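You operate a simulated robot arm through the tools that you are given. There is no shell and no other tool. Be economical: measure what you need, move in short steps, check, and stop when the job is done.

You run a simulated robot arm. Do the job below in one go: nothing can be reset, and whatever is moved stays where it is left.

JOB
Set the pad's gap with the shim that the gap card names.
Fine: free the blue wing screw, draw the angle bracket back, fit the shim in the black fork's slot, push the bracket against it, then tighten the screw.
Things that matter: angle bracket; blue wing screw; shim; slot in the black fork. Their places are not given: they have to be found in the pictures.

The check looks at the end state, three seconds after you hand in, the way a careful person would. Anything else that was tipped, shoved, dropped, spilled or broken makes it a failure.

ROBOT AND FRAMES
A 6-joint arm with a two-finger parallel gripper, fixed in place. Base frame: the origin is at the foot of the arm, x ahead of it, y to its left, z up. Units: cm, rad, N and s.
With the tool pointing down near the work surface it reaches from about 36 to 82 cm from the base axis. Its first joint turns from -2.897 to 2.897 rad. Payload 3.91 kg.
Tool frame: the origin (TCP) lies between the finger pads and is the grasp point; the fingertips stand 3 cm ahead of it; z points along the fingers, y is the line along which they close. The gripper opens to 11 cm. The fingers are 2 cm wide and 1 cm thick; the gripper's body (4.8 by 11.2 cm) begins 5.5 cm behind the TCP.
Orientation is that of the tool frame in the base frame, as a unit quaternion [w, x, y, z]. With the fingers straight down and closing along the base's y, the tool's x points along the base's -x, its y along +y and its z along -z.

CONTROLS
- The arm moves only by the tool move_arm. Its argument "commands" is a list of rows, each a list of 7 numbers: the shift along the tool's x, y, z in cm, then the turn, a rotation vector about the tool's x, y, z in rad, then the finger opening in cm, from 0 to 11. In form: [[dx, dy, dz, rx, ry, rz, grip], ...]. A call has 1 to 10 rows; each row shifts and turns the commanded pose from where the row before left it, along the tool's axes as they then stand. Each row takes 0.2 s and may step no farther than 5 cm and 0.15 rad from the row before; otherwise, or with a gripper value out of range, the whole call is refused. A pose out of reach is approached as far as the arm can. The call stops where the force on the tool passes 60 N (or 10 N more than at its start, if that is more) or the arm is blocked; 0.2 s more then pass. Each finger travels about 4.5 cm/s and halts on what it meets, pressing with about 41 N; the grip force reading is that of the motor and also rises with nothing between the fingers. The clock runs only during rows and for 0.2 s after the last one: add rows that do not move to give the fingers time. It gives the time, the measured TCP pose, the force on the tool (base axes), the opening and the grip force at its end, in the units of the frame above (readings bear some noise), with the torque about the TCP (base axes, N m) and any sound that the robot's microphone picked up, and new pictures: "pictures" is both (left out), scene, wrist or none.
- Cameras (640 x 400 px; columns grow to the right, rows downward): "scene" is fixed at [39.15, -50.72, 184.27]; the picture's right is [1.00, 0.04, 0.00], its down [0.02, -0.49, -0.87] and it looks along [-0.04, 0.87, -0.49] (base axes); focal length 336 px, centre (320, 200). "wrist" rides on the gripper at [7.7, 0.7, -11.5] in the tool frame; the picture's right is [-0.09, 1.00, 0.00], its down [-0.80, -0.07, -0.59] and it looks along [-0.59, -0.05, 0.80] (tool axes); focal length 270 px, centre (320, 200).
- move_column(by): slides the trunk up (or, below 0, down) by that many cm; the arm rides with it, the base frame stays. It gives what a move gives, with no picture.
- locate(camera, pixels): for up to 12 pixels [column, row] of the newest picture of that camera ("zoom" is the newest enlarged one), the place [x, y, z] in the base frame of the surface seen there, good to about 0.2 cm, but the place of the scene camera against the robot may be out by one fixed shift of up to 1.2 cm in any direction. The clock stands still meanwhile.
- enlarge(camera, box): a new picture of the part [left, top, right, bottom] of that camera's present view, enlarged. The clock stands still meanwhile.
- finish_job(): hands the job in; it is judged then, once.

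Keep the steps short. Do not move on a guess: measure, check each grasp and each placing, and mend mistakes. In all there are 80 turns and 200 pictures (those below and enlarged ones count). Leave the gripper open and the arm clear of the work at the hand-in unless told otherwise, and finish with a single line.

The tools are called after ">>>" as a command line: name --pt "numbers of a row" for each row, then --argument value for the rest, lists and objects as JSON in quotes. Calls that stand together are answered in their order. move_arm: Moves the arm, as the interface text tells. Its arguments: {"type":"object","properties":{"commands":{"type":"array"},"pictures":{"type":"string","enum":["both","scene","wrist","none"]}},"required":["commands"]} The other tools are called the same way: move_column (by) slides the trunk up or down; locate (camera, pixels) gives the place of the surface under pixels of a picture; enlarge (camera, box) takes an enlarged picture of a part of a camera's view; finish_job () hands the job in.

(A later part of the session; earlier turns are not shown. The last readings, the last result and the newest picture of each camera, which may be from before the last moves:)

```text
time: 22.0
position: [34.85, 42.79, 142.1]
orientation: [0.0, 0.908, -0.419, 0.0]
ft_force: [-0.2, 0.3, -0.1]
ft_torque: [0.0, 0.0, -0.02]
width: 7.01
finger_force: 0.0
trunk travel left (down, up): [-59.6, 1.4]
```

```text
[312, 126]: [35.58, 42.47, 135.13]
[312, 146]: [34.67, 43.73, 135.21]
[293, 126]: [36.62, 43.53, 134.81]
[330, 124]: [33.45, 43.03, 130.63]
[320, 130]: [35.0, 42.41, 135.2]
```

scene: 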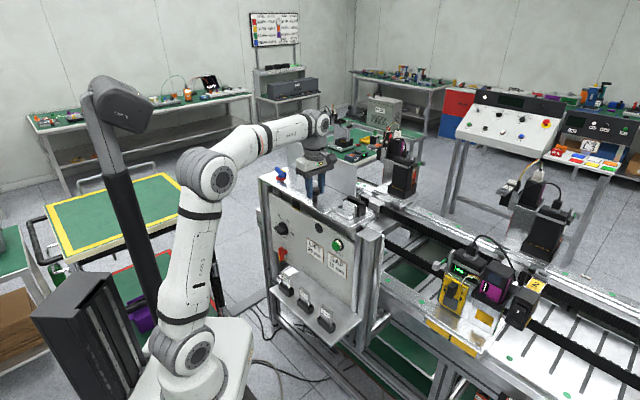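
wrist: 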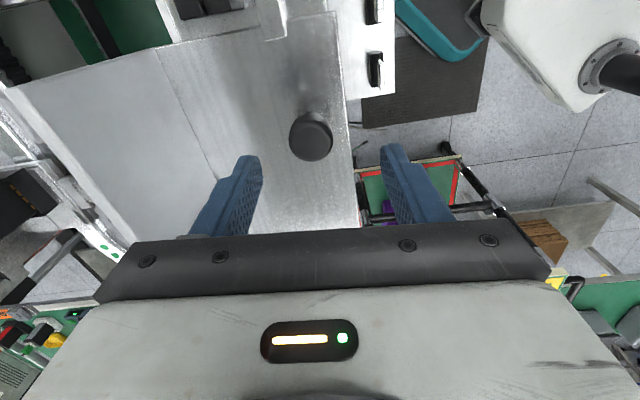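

The knob sits ~0.6 cm drawn back. I'll align the tool exactly to 45° , regrip, pull to the stop gently and check forces at rest.

>>> move_arm --pt "-0.14 -0.48 0 0 0 -0.079 7" --pt "0 0 2.2 0 0 0 6.5" --pt "0 0 2.2 0 0 0 6" --pt "0 0 2.1 0 0 0 5" --pt "0 0 0 0 0 0 3" --pt "0 0 0 0 0 0 2" --pt "0 0 0 0 0 0 2" --pictures "wrist"

>>> move_arm --pt "0 0.3 0 0 0 0 2" --pt "0 0.3 0 0 0 0 2" --pt "0 0 0 0 0 0 2" --pt "0 0 0 0 0 0 2" --pictures "none"

>>> enlarge --camera "scene" --box '[320, 180, 380, 225]'

```text
time: 23.6
position: [35.32, 43.08, 135.59]
orientation: [-0.001, 0.923, -0.384, 0.0]
ft_force: [1.5, -0.1, -2.2]
ft_torque: [0.06, 0.11, 0.03]
width: 3.36
finger_force: 44.9
trunk travel left (down, up): [-59.6, 1.4]
```

wrist: 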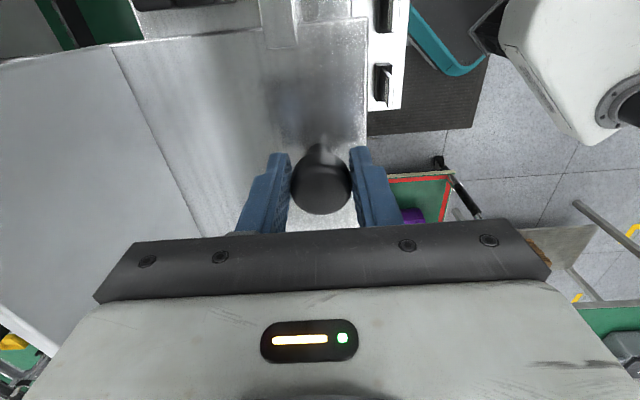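

```text
time: 24.6
position: [35.04, 42.75, 135.43]
orientation: [0.0, 0.924, -0.383, 0.0]
ft_force: [15.8, 18.5, 5.2]
ft_torque: [0.13, -0.47, -0.19]
width: 3.35
finger_force: 44.8
trunk travel left (down, up): [-59.6, 1.4]
```

```text
8.89 times, centred on (350, 202) of scene
```

zoom: 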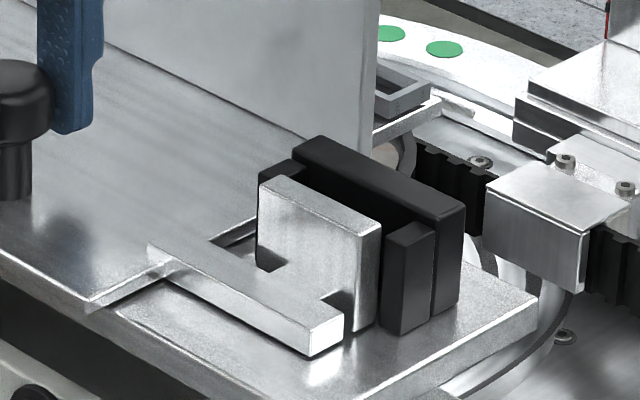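

At the stop (≈24 N). Relax 0.2, open the fingers in place only, and look.

>>> move_arm --pt "0 -0.2 0 0 0 0 2" --pt "0 0 0 0 0 0 2" --pictures "none"

>>> move_arm --pt "0 0 0 0 0 0 3.6" --pt "0 0 0 0 0 0 4" --pt "0 0 0 0 0 0 4.8" --pictures "wrist"

>>> enlarge --camera "scene" --box '[320, 180, 380, 225]'

```text
time: 25.2
position: [35.02, 42.89, 135.46]
orientation: [0.0, 0.924, -0.383, -0.001]
ft_force: [12.5, 13.1, 3.6]
ft_torque: [0.4, -0.14, -0.11]
width: 3.35
finger_force: 44.4
trunk travel left (down, up): [-59.6, 1.4]
```

```text
time: 26.0
position: [34.53, 42.69, 135.66]
orientation: [-0.001, 0.923, -0.384, 0.001]
ft_force: [0.1, -0.2, 0.2]
ft_torque: [0.05, 0.0, -0.01]
width: 4.8
finger_force: 0.1
trunk travel left (down, up): [-59.6, 1.4]
```

wrist: 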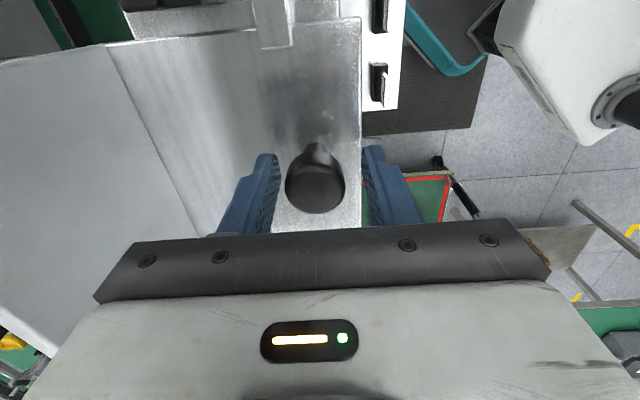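

```text
8.89 times, centred on (350, 202) of scene
```

zoom: 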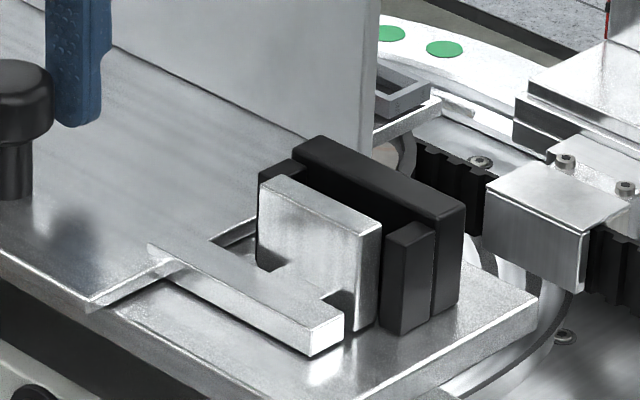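

It stayed back this time (earlier I pushed it while opening). Rising straight up and going to check the pocket.

>>> move_arm --pt "0 0 0 0 0 0 6" --pt "0 0 -3 0 0 0 6" --pt "0 0 -4 0 0 0 7" --pt "4 0 0 0 0 0 9" --pt "4 0 0 0 0 0 11" --pt "0 0 0 0 0 0 11" --pictures "wrist"

>>> enlarge --camera "wrist" --box '[180, 10, 320, 130]'

```text
time: 27.4
position: [40.41, 36.99, 142.82]
orientation: [-0.002, 0.924, -0.382, 0.0]
ft_force: [-0.3, -0.7, -0.3]
ft_torque: [0.0, 0.0, 0.01]
width: 11.0
finger_force: 0.1
trunk travel left (down, up): [-59.6, 1.4]
```

wrist: 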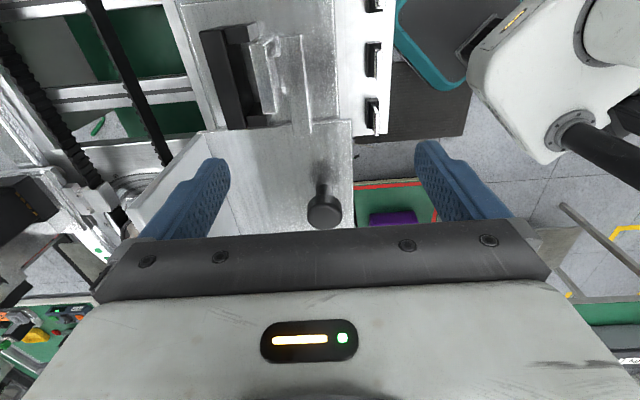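

```text
3.33 times, centred on (250, 70) of wrist
```

zoom: 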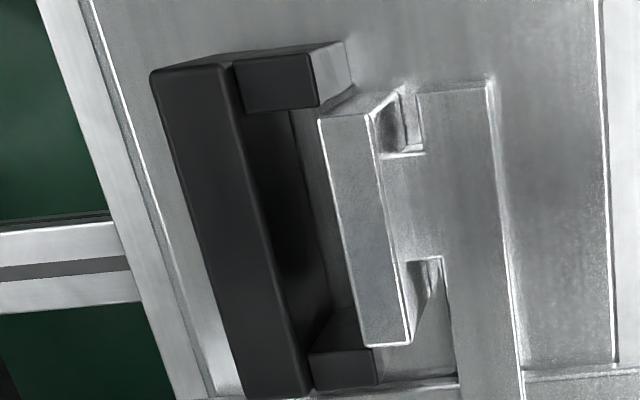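

The pocket is ~1.35 cm wide. Locating its edges carefully.

>>> locate --camera "zoom" --pixels '[[225, 90], [252, 200], [283, 310], [335, 150], [350, 230], [365, 310], [280, 85], [285, 104], [340, 365], [335, 355], [190, 100], [250, 350]]'

>>> locate --camera "zoom" --pixels '[[305, 200], [325, 280], [340, 330], [315, 130], [330, 130], [350, 130], [360, 320], [400, 325], [345, 200], [372, 200], [262, 200], [230, 130]]'

```text
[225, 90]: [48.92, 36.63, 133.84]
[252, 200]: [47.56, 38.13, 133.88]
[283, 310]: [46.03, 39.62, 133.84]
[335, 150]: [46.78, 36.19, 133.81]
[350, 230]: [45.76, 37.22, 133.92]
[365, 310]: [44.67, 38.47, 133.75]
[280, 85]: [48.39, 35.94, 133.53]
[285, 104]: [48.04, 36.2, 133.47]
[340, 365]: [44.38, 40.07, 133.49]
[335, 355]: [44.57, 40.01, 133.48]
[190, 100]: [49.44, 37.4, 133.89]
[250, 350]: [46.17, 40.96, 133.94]
```

```text
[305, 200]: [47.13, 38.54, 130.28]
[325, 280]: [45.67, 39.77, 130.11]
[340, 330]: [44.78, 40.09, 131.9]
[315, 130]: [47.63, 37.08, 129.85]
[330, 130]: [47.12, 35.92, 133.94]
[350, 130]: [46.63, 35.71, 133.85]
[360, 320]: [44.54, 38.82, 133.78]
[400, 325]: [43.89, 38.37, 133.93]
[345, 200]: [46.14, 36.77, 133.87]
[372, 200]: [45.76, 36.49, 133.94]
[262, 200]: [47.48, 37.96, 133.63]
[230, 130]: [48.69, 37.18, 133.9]
```

Pocket centre ≈ (46.26, 38.06), 1.54 wide (n) by 4.95 (u), floor z≈129.9. Next I'll check obstacles around the shim shelf and move in front of the deck to look down on the shim.

>>> locate --camera "scene" --pixels '[[374, 235], [360, 250], [374, 260], [362, 318], [345, 330], [338, 245], [312, 320], [336, 318], [326, 330], [317, 305], [319, 312], [334, 311]]'

>>> move_arm --pt "1.5 4 -1 0 0 0 11" --pt "1 4 0 0 0 0 11" --pt "0 2.6 0 0 0 0 11" --pt "0 0 0 0 0 0 11" --pictures "wrist"

```text
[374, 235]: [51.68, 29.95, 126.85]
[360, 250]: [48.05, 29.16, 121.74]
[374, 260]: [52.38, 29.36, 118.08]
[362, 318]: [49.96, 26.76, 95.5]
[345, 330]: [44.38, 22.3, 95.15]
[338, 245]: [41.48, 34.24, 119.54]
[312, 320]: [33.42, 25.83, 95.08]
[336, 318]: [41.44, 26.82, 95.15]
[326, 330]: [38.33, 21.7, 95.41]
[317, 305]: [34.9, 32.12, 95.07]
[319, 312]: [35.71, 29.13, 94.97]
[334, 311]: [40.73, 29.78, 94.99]
```

```text
time: 28.4
position: [34.77, 27.75, 143.65]
orientation: [-0.002, 0.924, -0.382, 0.0]
ft_force: [-0.4, 0.3, -0.1]
ft_torque: [0.0, 0.0, -0.01]
width: 10.99
finger_force: 0.0
trunk travel left (down, up): [-59.6, 1.4]
```

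wrist: 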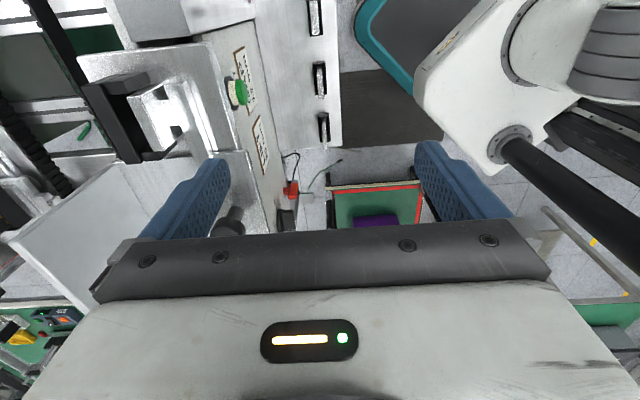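

The shims are visible at (315,15) [12 mm, the +u end], (320,80), (323,125). Move +5 cm along u and lower the column 22 cm (clear in front of the deck).

>>> move_arm --pt "2.5 0 0 0 0 0 11" --pt "2.5 0 0 0 0 0 11" --pt "0 0 0 0 0 0 11" --pictures "none"

>>> move_column --by -22

>>> move_arm --pt "0 0 0 0 0 0 11" --pictures "both"

```text
time: 29.2
position: [38.31, 24.19, 143.63]
orientation: [-0.001, 0.924, -0.383, 0.0]
ft_force: [-0.2, 0.7, -0.4]
ft_torque: [-0.02, -0.05, -0.01]
width: 10.99
finger_force: 0.1
trunk travel left (down, up): [-59.6, 1.4]
```

```text
time: 31.5
position: [38.43, 24.23, 121.6]
orientation: [-0.001, 0.924, -0.384, 0.0]
ft_force: [0.3, -0.1, -0.4]
ft_torque: [-0.01, -0.02, -0.02]
width: 10.99
finger_force: 0.0
trunk travel left (down, up): [-37.6, 23.4]
```

```text
time: 31.9
position: [38.58, 24.18, 121.71]
orientation: [-0.001, 0.924, -0.383, 0.0]
ft_force: [0.5, 0.2, 0.1]
ft_torque: [-0.02, 0.0, 0.0]
width: 11.0
finger_force: 0.1
trunk travel left (down, up): [-37.6, 23.4]
```

scene: 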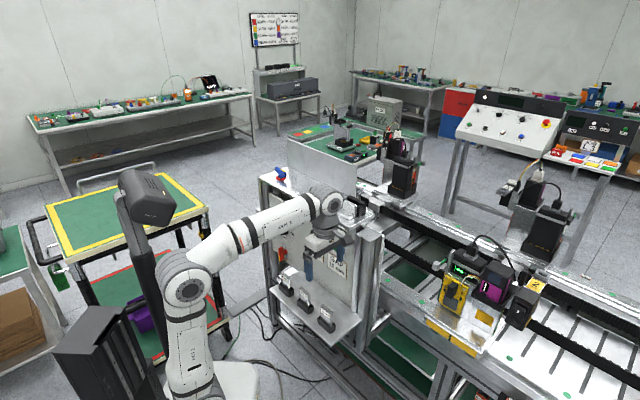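
wrist: 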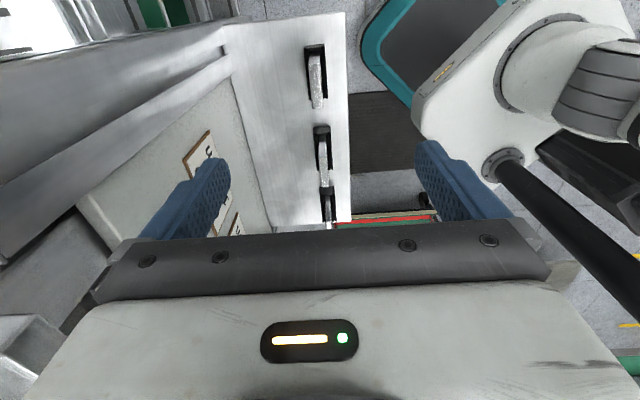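

Check hand clearance to the deck and locate the shim.

>>> enlarge --camera "scene" --box '[250, 170, 390, 340]'

>>> enlarge --camera "wrist" --box '[270, 20, 370, 120]'

>>> locate --camera "wrist" --pixels '[[317, 58], [319, 80], [317, 100], [313, 70], [322, 90], [304, 44], [327, 44], [345, 100], [319, 140], [326, 97], [317, 106]]'

```text
2.35 times, centred on (320, 255) of scene
```

zoom: 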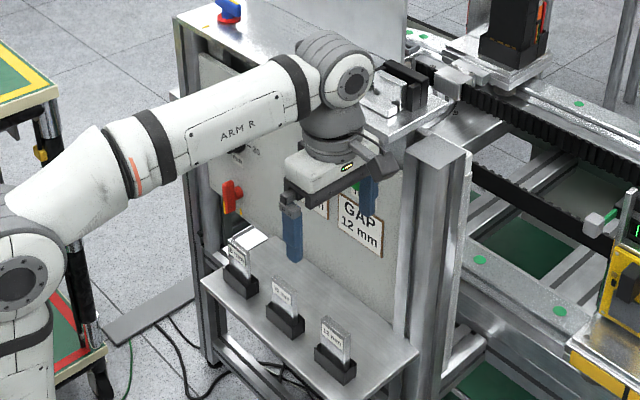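

```text
4.00 times, centred on (320, 70) of wrist
```

zoom: 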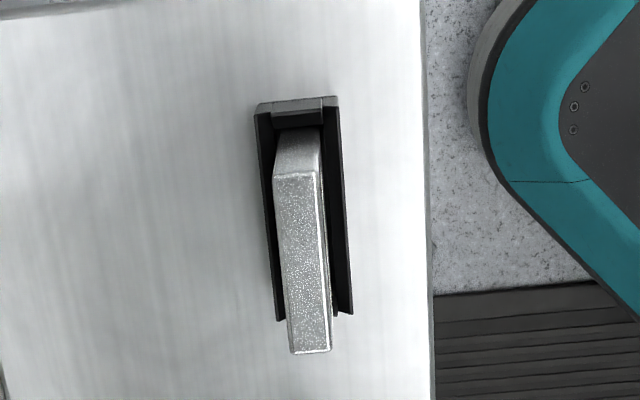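

```text
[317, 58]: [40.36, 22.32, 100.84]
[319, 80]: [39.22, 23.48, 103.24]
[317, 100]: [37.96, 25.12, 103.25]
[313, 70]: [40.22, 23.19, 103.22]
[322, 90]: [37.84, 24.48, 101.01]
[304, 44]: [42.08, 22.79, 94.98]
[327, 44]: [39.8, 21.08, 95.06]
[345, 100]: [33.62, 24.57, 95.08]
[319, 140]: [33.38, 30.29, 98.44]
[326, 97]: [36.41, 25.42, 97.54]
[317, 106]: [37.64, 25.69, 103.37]
```

>>> locate --camera "zoom" --pixels '[[297, 190], [302, 260], [309, 340], [280, 190], [312, 190], [287, 260], [318, 260], [295, 340], [323, 340], [270, 110], [330, 110], [345, 305]]'

```text
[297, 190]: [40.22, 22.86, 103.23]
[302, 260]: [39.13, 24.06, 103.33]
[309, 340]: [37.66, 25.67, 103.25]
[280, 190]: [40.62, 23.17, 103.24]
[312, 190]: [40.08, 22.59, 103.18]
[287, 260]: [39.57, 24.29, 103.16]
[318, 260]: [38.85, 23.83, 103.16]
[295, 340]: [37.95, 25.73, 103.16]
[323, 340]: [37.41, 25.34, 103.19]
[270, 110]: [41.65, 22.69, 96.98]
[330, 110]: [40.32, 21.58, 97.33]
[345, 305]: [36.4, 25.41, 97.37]
```

Shim top centre ≈ (38.95, 24.29), top z 103.25, holder rim ≈97.3. Before lowering more I'll check how far the wrist joint extends toward the deck edge.

>>> locate --camera "scene" --pixels '[[335, 203], [340, 203], [341, 198], [326, 190], [339, 220], [335, 225], [322, 185], [341, 210], [345, 240], [334, 193], [311, 200], [352, 222]]'

>>> enlarge --camera "scene" --box '[290, 175, 370, 290]'

```text
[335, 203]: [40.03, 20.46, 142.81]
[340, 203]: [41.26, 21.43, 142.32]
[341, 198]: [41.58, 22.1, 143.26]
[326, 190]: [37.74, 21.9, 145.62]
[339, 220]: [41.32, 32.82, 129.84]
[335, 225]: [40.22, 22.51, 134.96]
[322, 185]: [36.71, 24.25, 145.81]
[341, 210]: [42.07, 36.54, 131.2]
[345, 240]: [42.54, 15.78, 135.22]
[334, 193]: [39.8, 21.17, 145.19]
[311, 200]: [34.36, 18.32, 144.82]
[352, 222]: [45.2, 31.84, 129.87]
```

```text
3.48 times, centred on (330, 232) of scene
```

zoom: 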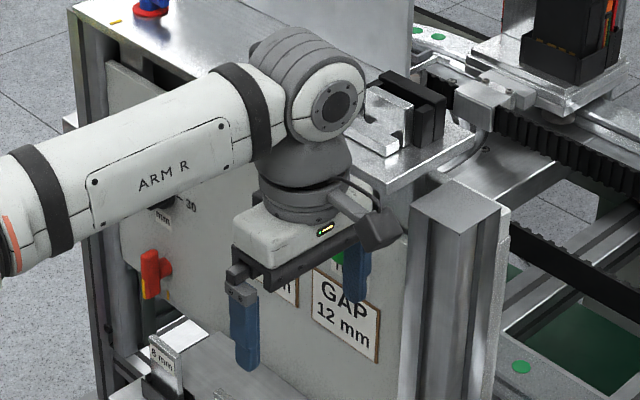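

The joint's axis runs along u, so its reach toward the deck is ~p 48.5 vs deck edge ~51.8: enough clearance. Centring over the shim, narrowing the fingers, lowering the column 13 cm.

>>> move_arm --pt "0.18 -0.34 0 0 0 0 8" --pt "0 0 0 0 0 0 5" --pt "0 0 0 0 0 0 5" --pictures "none"

>>> move_column --by -13

>>> move_arm --pt "0 0 0 0 0 0 5" --pictures "both"

```text
time: 32.7
position: [38.76, 24.3, 121.59]
orientation: [0.0, 0.923, -0.384, 0.0]
ft_force: [-0.2, 1.2, -0.6]
ft_torque: [-0.02, 0.01, 0.04]
width: 5.0
finger_force: 0.0
trunk travel left (down, up): [-37.6, 23.4]
```

```text
time: 34.3
position: [38.86, 24.38, 108.71]
orientation: [-0.001, 0.923, -0.384, 0.0]
ft_force: [-1.0, -0.7, -0.1]
ft_torque: [0.0, 0.01, -0.04]
width: 5.01
finger_force: 0.0
trunk travel left (down, up): [-24.6, 36.4]
```

```text
time: 34.7
position: [38.86, 24.23, 108.79]
orientation: [-0.001, 0.924, -0.383, 0.0]
ft_force: [-0.6, 0.0, 0.5]
ft_torque: [-0.01, 0.02, 0.01]
width: 5.01
finger_force: 0.0
trunk travel left (down, up): [-24.6, 36.4]
```

scene: 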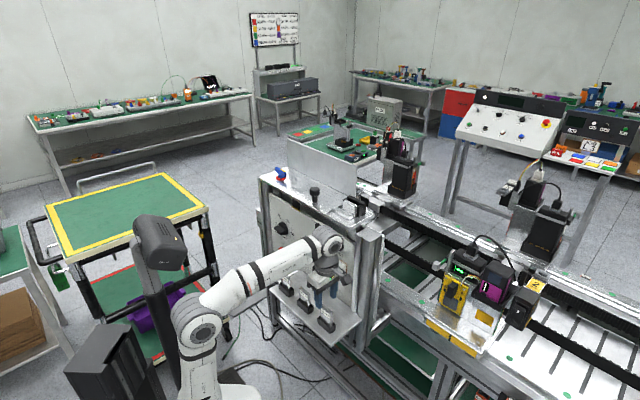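
wrist: 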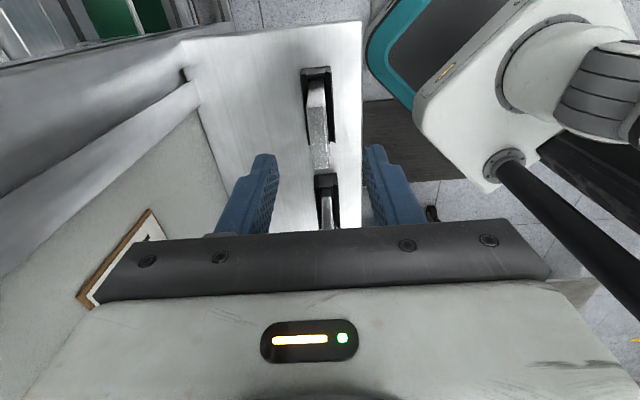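

The shim top sits between the fingers. Re-measuring.

>>> enlarge --camera "wrist" --box '[270, 70, 370, 190]'

>>> locate --camera "wrist" --pixels '[[318, 120], [319, 140], [320, 160], [312, 140], [325, 140], [313, 115], [314, 165], [327, 165]]'

```text
3.33 times, centred on (320, 130) of wrist
```

zoom: 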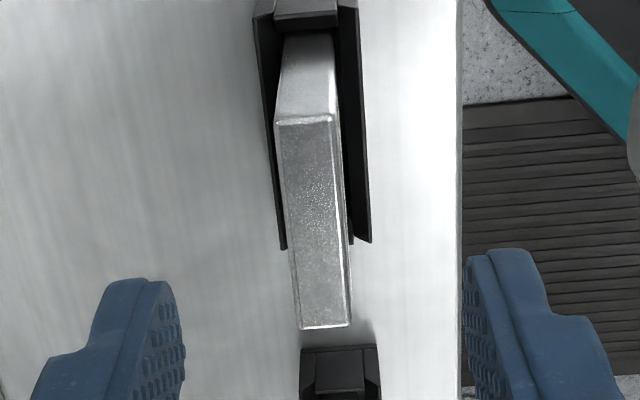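

```text
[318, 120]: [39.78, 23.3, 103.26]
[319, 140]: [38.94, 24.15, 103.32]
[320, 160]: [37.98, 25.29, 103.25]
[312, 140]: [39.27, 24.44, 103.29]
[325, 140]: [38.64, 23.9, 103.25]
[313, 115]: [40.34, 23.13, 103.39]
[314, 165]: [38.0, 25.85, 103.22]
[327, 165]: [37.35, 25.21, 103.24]
```

Centred within 0.1 cm. Lowering to z≈103 and closing gently.

>>> move_arm --pt "0.1 0 1.5 0 0 0 5" --pt "0 0 1.5 0 0 0 5" --pt "0 0 1.5 0 0 0 5" --pt "0 0 1.35 0 0 0 5" --pt "0 0 0 0 0 0 3.5" --pt "0 0 0 0 0 0 2" --pictures "wrist"

>>> move_arm --pt "0 0 0 0 0 0 0.8" --pt "0 0 0 0 0 0 0.8" --pt "0 0 0 0 0 0 0.8" --pictures "wrist"

```text
time: 36.1
position: [38.87, 24.08, 102.85]
orientation: [0.0, 0.923, -0.384, 0.0]
ft_force: [0.6, -0.5, 0.8]
ft_torque: [-0.04, -0.02, -0.02]
width: 1.98
finger_force: 0.1
trunk travel left (down, up): [-24.6, 36.4]
```

wrist: 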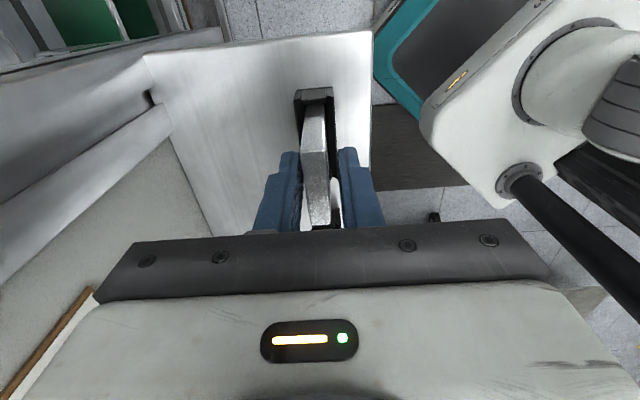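

```text
time: 36.9
position: [38.86, 24.06, 102.85]
orientation: [-0.001, 0.924, -0.383, 0.0]
ft_force: [0.0, 0.5, 0.6]
ft_torque: [-0.01, 0.0, -0.01]
width: 1.13
finger_force: 40.9
trunk travel left (down, up): [-24.6, 36.4]
```

wrist: 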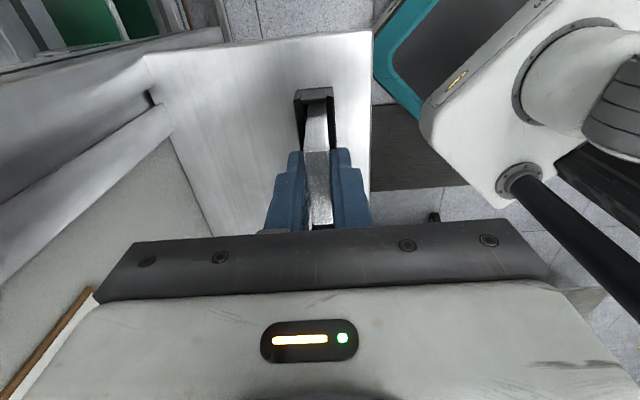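

Shim held (width 1.13, 41 N). Small lift by the arm to confirm.

>>> move_arm --pt "0 0 -1.5 0 0 0 0.8" --pt "0 0 -1.5 0 0 0 0.8" --pt "0 0 -1.5 0 0 0 0.8" --pt "0 0 -1.5 0 0 0 0.8" --pictures "scene"

>>> enlarge --camera "scene" --box '[270, 220, 370, 345]'

```text
time: 37.9
position: [38.87, 24.2, 108.77]
orientation: [0.0, 0.923, -0.385, 0.0]
ft_force: [0.0, 0.8, -0.5]
ft_torque: [0.03, -0.01, -0.02]
width: 1.15
finger_force: 41.2
trunk travel left (down, up): [-24.6, 36.4]
```

scene: 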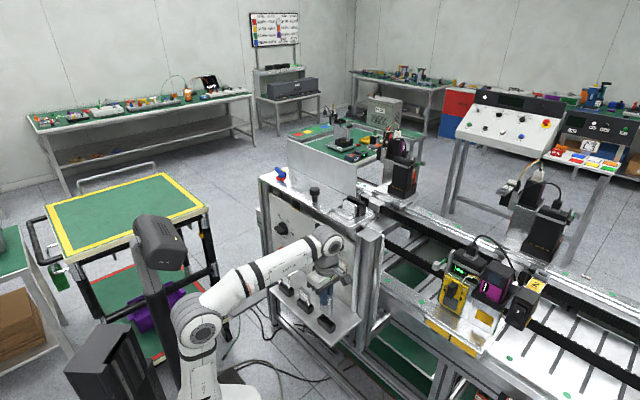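

```text
3.20 times, centred on (320, 282) of scene
```

zoom: 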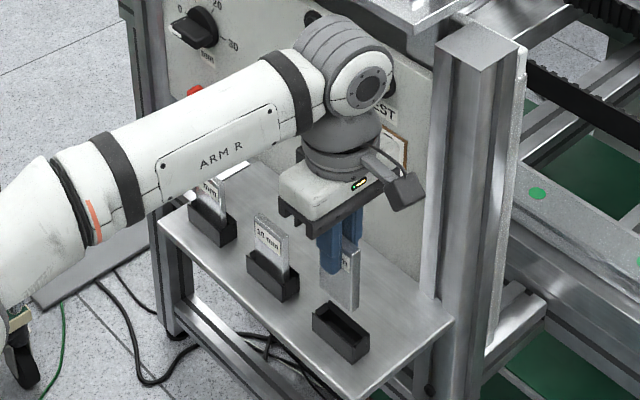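

Lifted out of the holder; others undisturbed. Measure the shim's bottom height, then raise the column 36 cm.

>>> locate --camera "zoom" --pixels '[[325, 292], [347, 306], [356, 302], [335, 285], [357, 255], [350, 290]]'

>>> move_column --by 36

>>> move_arm --pt "0 0 -1 0 0 0 0.8" --pictures "both"

```text
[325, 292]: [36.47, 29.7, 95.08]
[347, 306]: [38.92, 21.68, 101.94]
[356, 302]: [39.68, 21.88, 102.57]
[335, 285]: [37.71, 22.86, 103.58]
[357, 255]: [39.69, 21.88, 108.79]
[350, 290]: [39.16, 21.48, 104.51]
```

```text
time: 41.4
position: [38.69, 24.06, 144.84]
orientation: [-0.001, 0.924, -0.384, 0.0]
ft_force: [-0.4, -0.2, -0.8]
ft_torque: [0.0, -0.02, 0.02]
width: 1.15
finger_force: 40.9
trunk travel left (down, up): [-60.6, 0.4]
```

```text
time: 41.8
position: [38.84, 24.19, 145.86]
orientation: [0.0, 0.924, -0.383, 0.001]
ft_force: [0.0, -0.1, -1.6]
ft_torque: [0.0, 0.0, -0.03]
width: 1.16
finger_force: 41.0
trunk travel left (down, up): [-60.6, 0.4]
```

scene: 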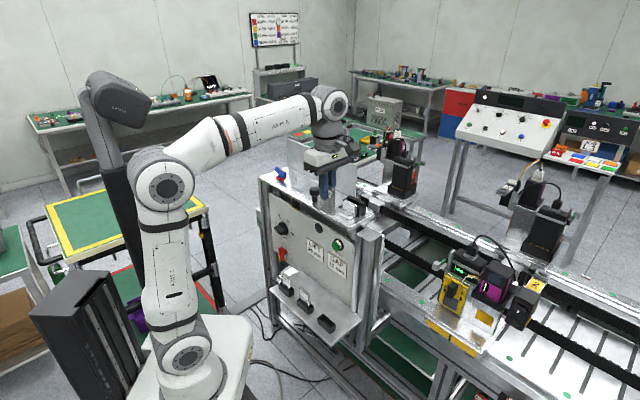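
wrist: 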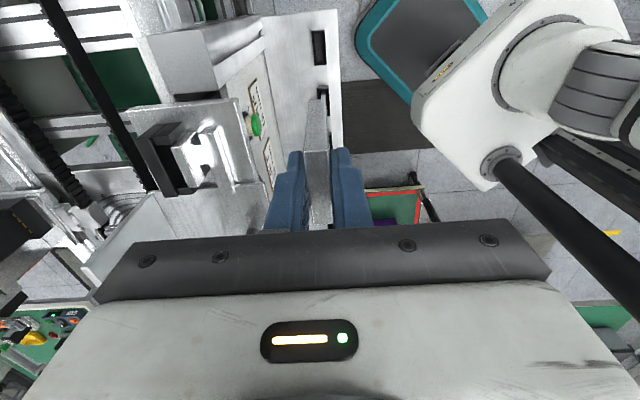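

Shim up, bottom ≈7.2 below the TCP. Moving over the pocket at safe height.

>>> move_arm --pt "-1.15 -3.76 0 0 0 0 0.8" --pt "-1.15 -3.76 0 0 0 0 0.8" --pt "-1.15 -3.76 0 0 0 0 0.8" --pt "-1.15 -3.76 0 0 0 0 0.8" --pt "0 0 0 0 0 0 0.8" --pt "0 0 0 0 0 0 0.8" --pictures "both"

>>> enlarge --camera "wrist" --box '[250, 70, 400, 220]'

>>> enlarge --camera "scene" --box '[315, 160, 385, 225]'

```text
time: 43.2
position: [46.22, 38.12, 145.74]
orientation: [-0.002, 0.923, -0.384, 0.001]
ft_force: [-0.3, -0.1, -1.5]
ft_torque: [-0.02, 0.01, 0.0]
width: 1.14
finger_force: 40.6
trunk travel left (down, up): [-60.6, 0.4]
```

scene: 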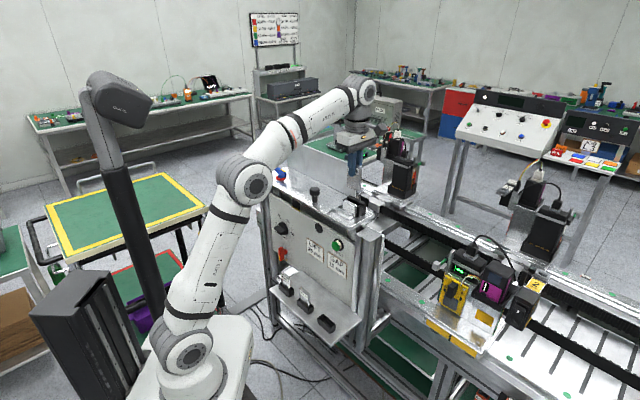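
wrist: 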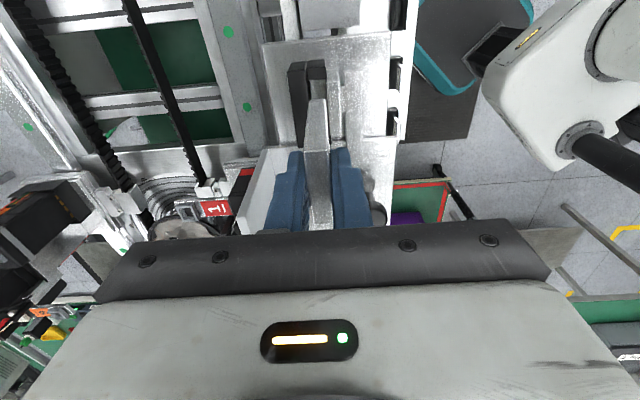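

```text
2.67 times, centred on (325, 145) of wrist
```

zoom: 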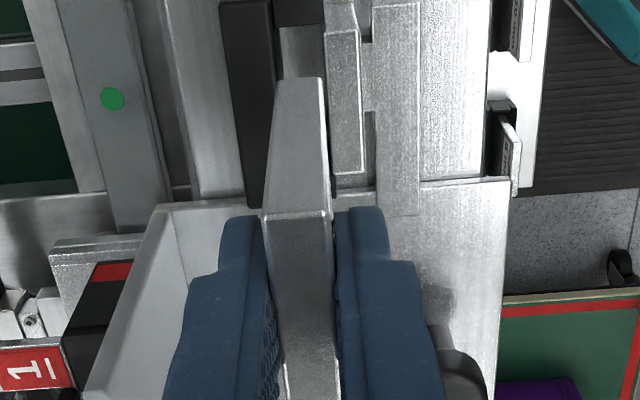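

```text
6.15 times, centred on (350, 192) of scene
```

zoom: 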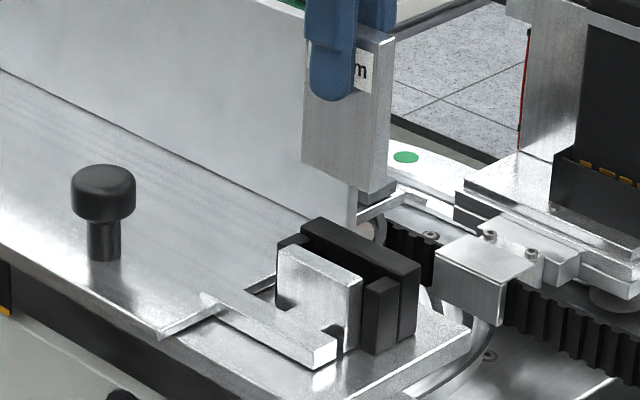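

Measure the shim's held position vs pocket from this view.

>>> locate --camera "zoom" --pixels '[[283, 86], [315, 86], [298, 100], [272, 190], [325, 190], [298, 205], [300, 225], [268, 100], [332, 100], [338, 60], [262, 60], [270, 30]]'

```text
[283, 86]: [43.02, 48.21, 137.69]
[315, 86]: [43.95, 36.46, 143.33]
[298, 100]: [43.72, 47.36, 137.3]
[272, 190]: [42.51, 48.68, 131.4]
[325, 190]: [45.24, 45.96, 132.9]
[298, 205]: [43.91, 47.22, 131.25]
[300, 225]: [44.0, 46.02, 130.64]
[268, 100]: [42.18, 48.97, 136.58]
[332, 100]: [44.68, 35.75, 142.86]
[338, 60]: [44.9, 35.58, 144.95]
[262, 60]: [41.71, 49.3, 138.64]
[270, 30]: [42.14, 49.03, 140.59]
```

>>> locate --camera "wrist" --pixels '[[312, 104], [322, 104], [317, 126], [310, 140], [324, 140], [317, 150], [300, 107], [303, 107], [335, 107], [332, 107], [328, 75], [307, 75]]'

```text
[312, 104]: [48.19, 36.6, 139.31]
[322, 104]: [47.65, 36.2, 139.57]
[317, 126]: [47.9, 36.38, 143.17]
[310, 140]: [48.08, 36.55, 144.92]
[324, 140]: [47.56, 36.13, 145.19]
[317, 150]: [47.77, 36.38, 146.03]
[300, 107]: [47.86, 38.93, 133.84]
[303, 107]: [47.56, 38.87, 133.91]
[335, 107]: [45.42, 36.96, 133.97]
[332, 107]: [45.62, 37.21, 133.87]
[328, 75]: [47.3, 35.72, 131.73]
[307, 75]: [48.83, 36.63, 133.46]
```

Shim centre p≈59.6 (pocket 58.85–60.39), q≈5.94 vs 5.8: shift −0.15 along u, descend to just above the fork.

>>> move_arm --pt "-0.15 0 1.2 0 0 0 0.8" --pt "0 0 1.3 0 0 0 0.8" --pt "0 0 1.3 0 0 0 0.8" --pt "0 0 0 0 0 0 0.8" --pt "0 0 0 0 0 0 0.8" --pictures "both"

>>> enlarge --camera "scene" --box '[325, 175, 375, 220]'

>>> enlarge --camera "wrist" --box '[270, 60, 370, 160]'

```text
time: 44.4
position: [45.94, 38.09, 142.11]
orientation: [-0.001, 0.924, -0.383, 0.0]
ft_force: [-0.2, -0.3, -1.4]
ft_torque: [0.01, 0.0, -0.02]
width: 1.15
finger_force: 40.8
trunk travel left (down, up): [-60.6, 0.4]
```

scene: 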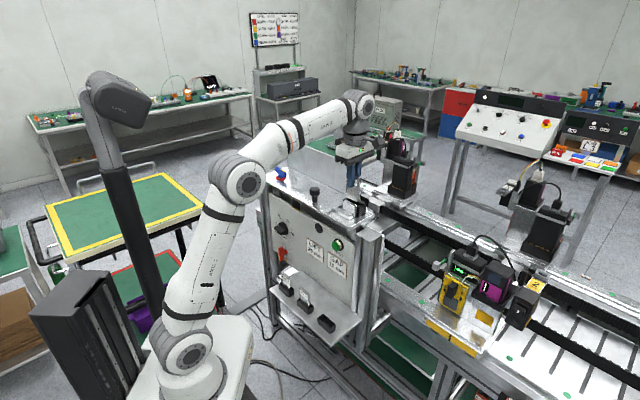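
wrist: 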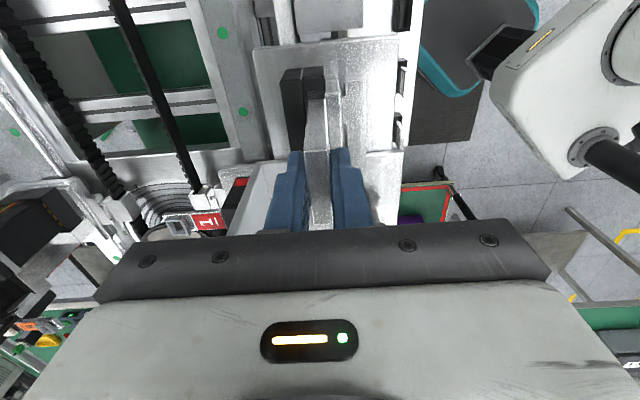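

```text
8.89 times, centred on (350, 198) of scene
```

zoom: 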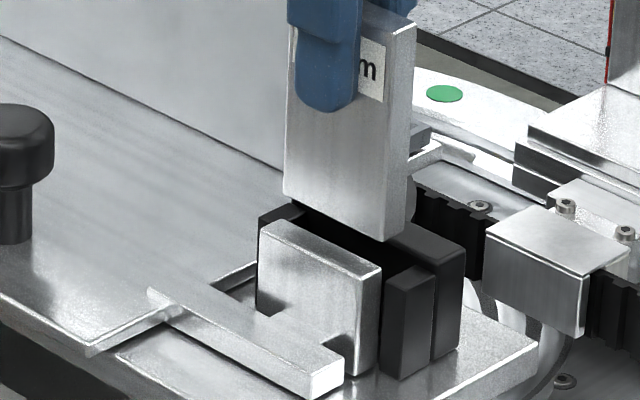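

```text
4.00 times, centred on (320, 110) of wrist
```

zoom: 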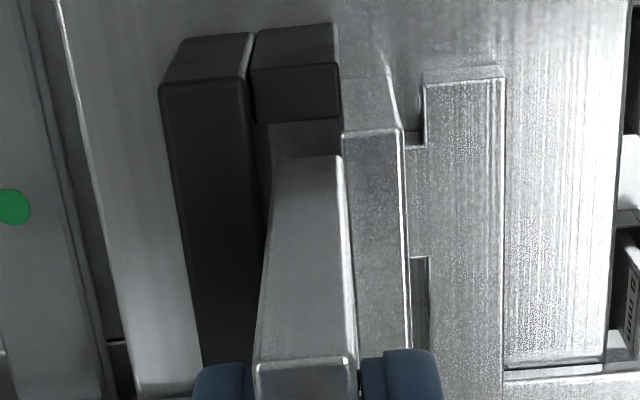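

Shim is ~0.12 cm toward the upright side; correct tool y −0.12, then descend gradually.

>>> move_arm --pt "0 -0.12 0 0 0 0 0.8" --pt "0 0 0.6 0 0 0 0.8" --pt "0 0 0.5 0 0 0 0.8" --pt "0 0 0.5 0 0 0 0.8" --pt "0 0 0 0 0 0 0.8" --pictures "wrist"

>>> enlarge --camera "wrist" --box '[270, 60, 370, 160]'

>>> enlarge --camera "scene" --box '[325, 175, 375, 220]'

```text
time: 45.6
position: [46.18, 38.22, 140.34]
orientation: [-0.001, 0.924, -0.384, 0.0]
ft_force: [0.7, 1.2, -1.1]
ft_torque: [-0.02, -0.02, 0.01]
width: 1.15
finger_force: 40.9
trunk travel left (down, up): [-60.6, 0.4]
```

wrist: 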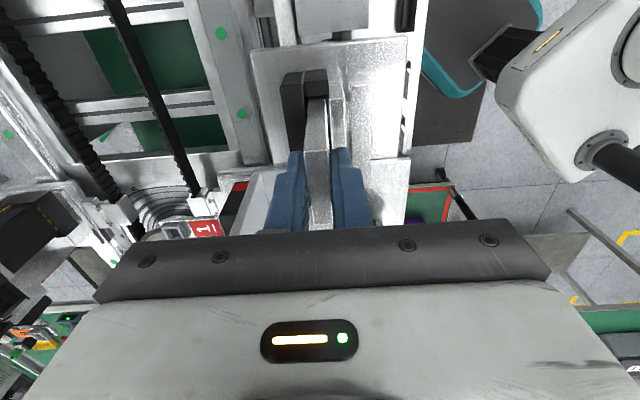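

```text
4.00 times, centred on (320, 110) of wrist
```

zoom: 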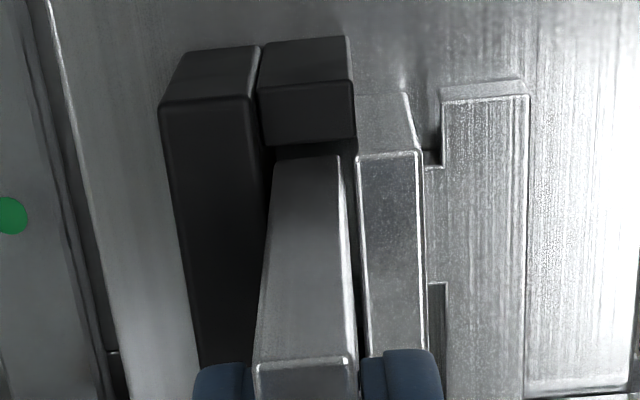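

```text
8.89 times, centred on (350, 198) of scene
```

zoom: 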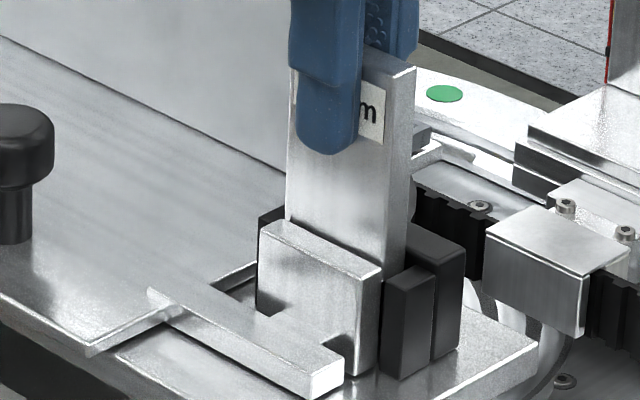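

Entering the pocket with negligible force, slightly wall-side. Nudge y +0.06, continue down in small steps.

>>> move_arm --pt "0 0.06 0.4 0 0 0 0.8" --pt "0 0 0.4 0 0 0 0.8" --pt "0 0 0.4 0 0 0 0.8" --pt "0 0 0.4 0 0 0 0.8" --pt "0 0 0.4 0 0 0 0.8" --pt "0 0 0 0 0 0 0.8" --pictures "wrist"

>>> enlarge --camera "scene" --box '[325, 175, 375, 220]'

```text
time: 47.0
position: [46.22, 38.25, 138.43]
orientation: [-0.001, 0.924, -0.383, 0.001]
ft_force: [-0.5, -1.3, -1.4]
ft_torque: [-0.04, 0.0, 0.01]
width: 1.18
finger_force: 40.7
trunk travel left (down, up): [-60.6, 0.4]
```

wrist: 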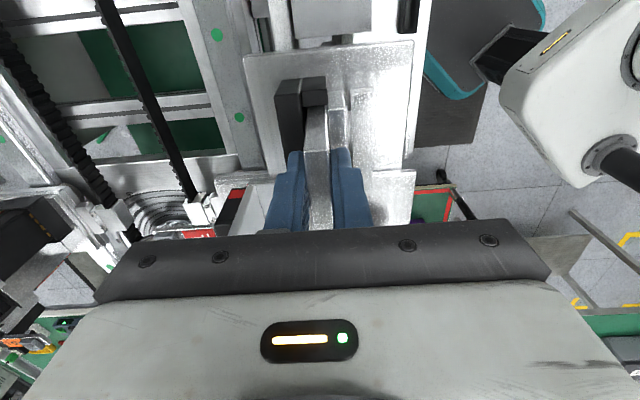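

```text
8.89 times, centred on (350, 198) of scene
```

zoom: 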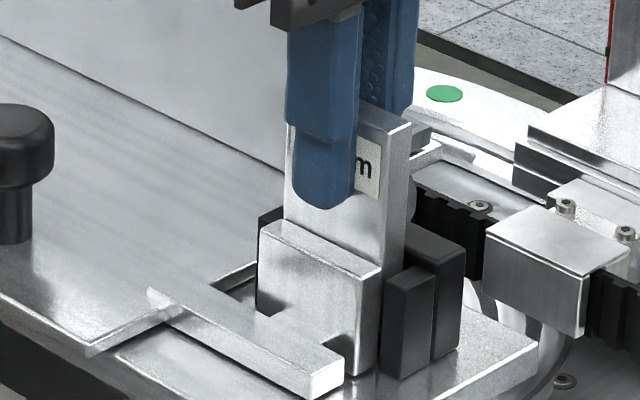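

Going well. Continue ~1 cm in small steps.

>>> move_arm --pt "0 0 0.3 0 0 0 0.8" --pt "0 0 0.3 0 0 0 0.8" --pt "0 0 0.3 0 0 0 0.8" --pictures "none"

>>> enlarge --camera "scene" --box '[325, 175, 375, 220]'

```text
time: 47.8
position: [46.23, 38.15, 137.47]
orientation: [-0.001, 0.924, -0.383, 0.0]
ft_force: [0.0, -1.0, -1.0]
ft_torque: [0.01, -0.01, -0.02]
width: 1.14
finger_force: 40.6
trunk travel left (down, up): [-60.6, 0.4]
```

```text
8.89 times, centred on (350, 198) of scene
```

zoom: 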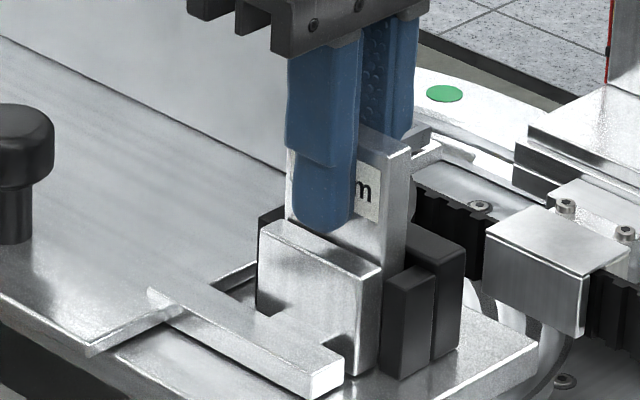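

About 0.4 cm left. Step 0.3 more, checking the force.

>>> move_arm --pt "0 0 0.2 0 0 0 0.8" --pt "0 0 0.15 0 0 0 0.8" --pt "0 0 0 0 0 0 0.8" --pictures "none"

```text
time: 48.6
position: [46.17, 38.36, 137.1]
orientation: [-0.001, 0.923, -0.384, 0.0]
ft_force: [-1.4, 1.1, 4.3]
ft_torque: [0.07, 0.04, 0.02]
width: 1.13
finger_force: 41.5
trunk travel left (down, up): [-60.6, 0.4]
```

Light upward contact (≈5.5 N): seated. Opening gently and looking.

>>> move_arm --pt "0 0 -0.05 0 0 0 1.3" --pt "0 0 0 0 0 0 1.8" --pt "0 0 0 0 0 0 2.4" --pt "0 0 0 0 0 0 3" --pictures "wrist"

>>> enlarge --camera "scene" --box '[325, 175, 375, 220]'

```text
time: 49.6
position: [46.19, 38.16, 137.22]
orientation: [-0.001, 0.923, -0.384, 0.001]
ft_force: [1.2, 0.5, 0.3]
ft_torque: [0.03, -0.03, 0.0]
width: 3.02
finger_force: 0.1
trunk travel left (down, up): [-60.6, 0.4]
```

wrist: 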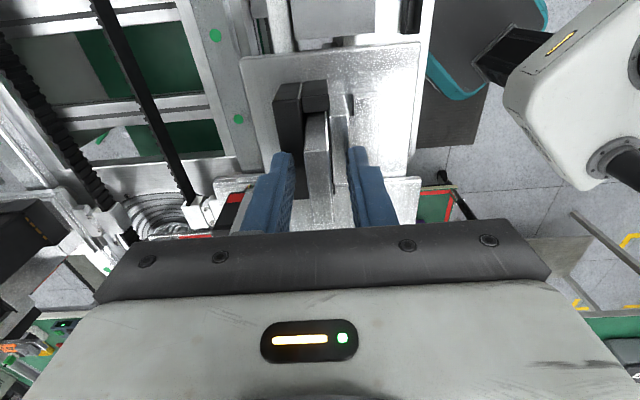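

```text
8.89 times, centred on (350, 198) of scene
```

zoom: 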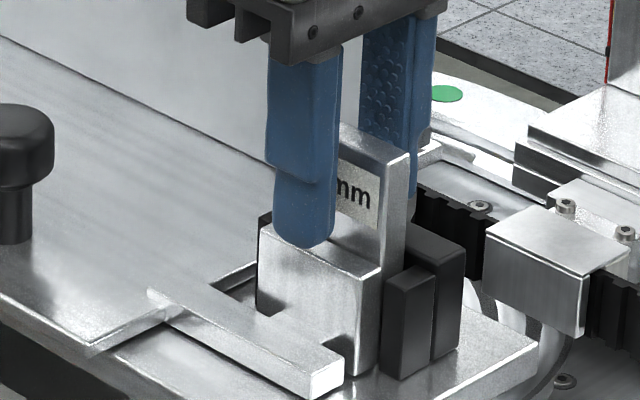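

The shim stands in the pocket. Rising straight up, then over to the knob.

>>> move_arm --pt "0 0 -2.5 0 0 0 3.5" --pt "0 0 -3 0 0 0 5" --pt "0 0 -2 0 0 0 6" --pt "-3.75 1.53 0 0 0 0 6" --pt "-3.75 1.53 0 0 0 0 6" --pt "-3.75 1.53 0 0 0 0 6" --pt "0 0 2 0 0 0 6" --pt "0 0 0 0 0 0 6" --pictures "wrist"

>>> enlarge --camera "scene" --box '[325, 175, 375, 220]'

```text
time: 51.4
position: [34.92, 43.09, 142.72]
orientation: [-0.001, 0.924, -0.383, 0.0]
ft_force: [0.4, -0.3, -0.1]
ft_torque: [-0.03, -0.07, -0.03]
width: 5.99
finger_force: 0.2
trunk travel left (down, up): [-60.6, 0.4]
```

wrist: 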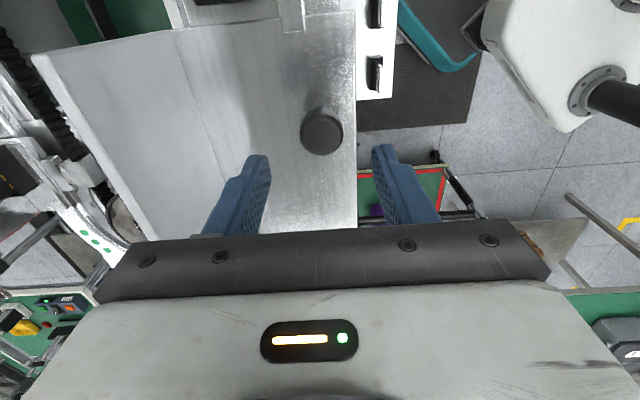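

```text
8.89 times, centred on (350, 198) of scene
```

zoom: 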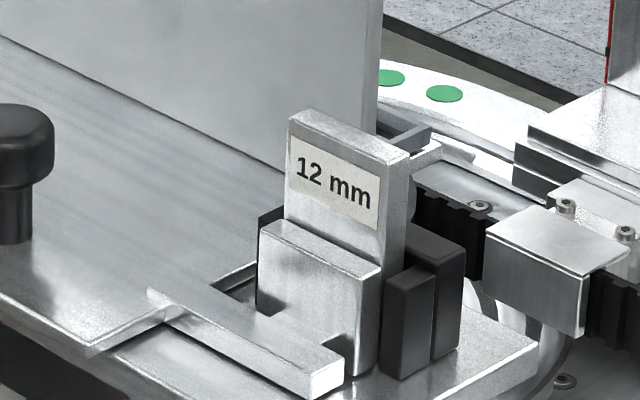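

The shim stands well in the pocket with the "12 mm" label out. Now lower the open fingers around the knob, then push it forward (+n) with the near finger.

>>> move_arm --pt "0.25 0 2.4 0 0 0 6" --pt "0 0 2.4 0 0 0 6" --pt "0 0 2.4 0 0 0 6" --pt "0 0 0 0 0 0 6" --pictures "wrist"

>>> move_arm --pt "0 -0.4 0 0 0 0 6" --pt "0 -0.4 0 0 0 0 6" --pt "0 -0.3 0 0 0 0 6" --pt "0 0 0 0 0 0 6" --pictures "wrist"

```text
time: 52.4
position: [35.02, 42.59, 135.45]
orientation: [-0.001, 0.923, -0.384, 0.001]
ft_force: [0.1, 0.4, 0.4]
ft_torque: [0.01, 0.02, 0.02]
width: 5.96
finger_force: 0.1
trunk travel left (down, up): [-60.6, 0.4]
```

wrist: 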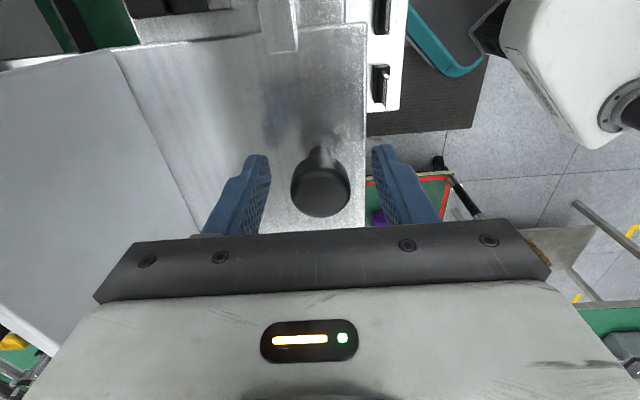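

```text
time: 53.4
position: [35.89, 43.47, 135.58]
orientation: [-0.001, 0.923, -0.384, 0.0]
ft_force: [-0.3, -0.6, 0.0]
ft_torque: [0.0, 0.0, 0.03]
width: 6.0
finger_force: 0.1
trunk travel left (down, up): [-60.6, 0.4]
```

wrist: 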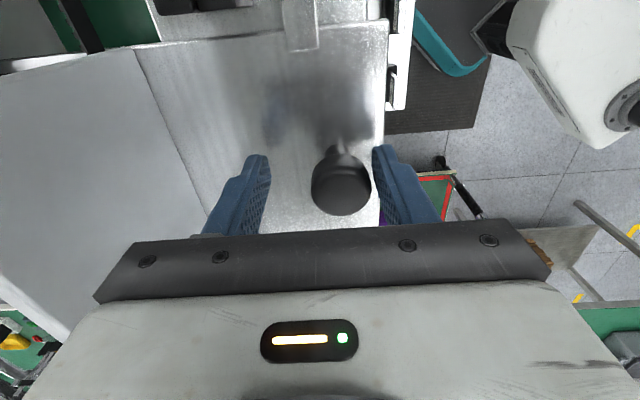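

Finger nearly touching the knob. Push on in small steps.

>>> move_arm --pt "0 -0.2 0 0 0 0 6" --pt "0 -0.2 0 0 0 0 6" --pt "0 -0.15 0 0 0 0 6" --pt "0 -0.1 0 0 0 0 6" --pictures "none"

>>> enlarge --camera "scene" --box '[325, 175, 375, 220]'

```text
time: 54.4
position: [36.33, 43.83, 135.58]
orientation: [0.0, 0.924, -0.383, 0.0]
ft_force: [-1.7, -4.3, -0.4]
ft_torque: [-0.05, 0.0, 0.09]
width: 6.23
finger_force: 2.5
trunk travel left (down, up): [-60.6, 0.4]
```

```text
8.89 times, centred on (350, 198) of scene
```

zoom: 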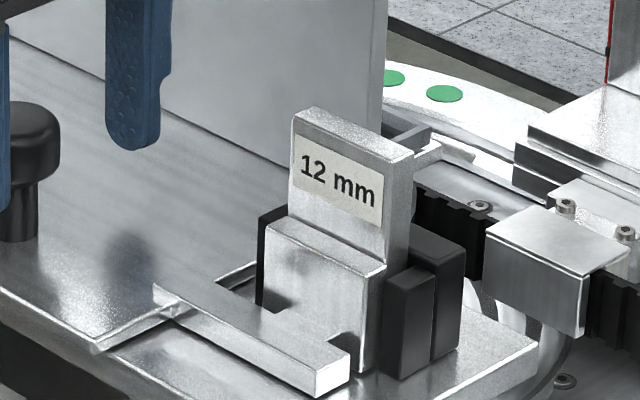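

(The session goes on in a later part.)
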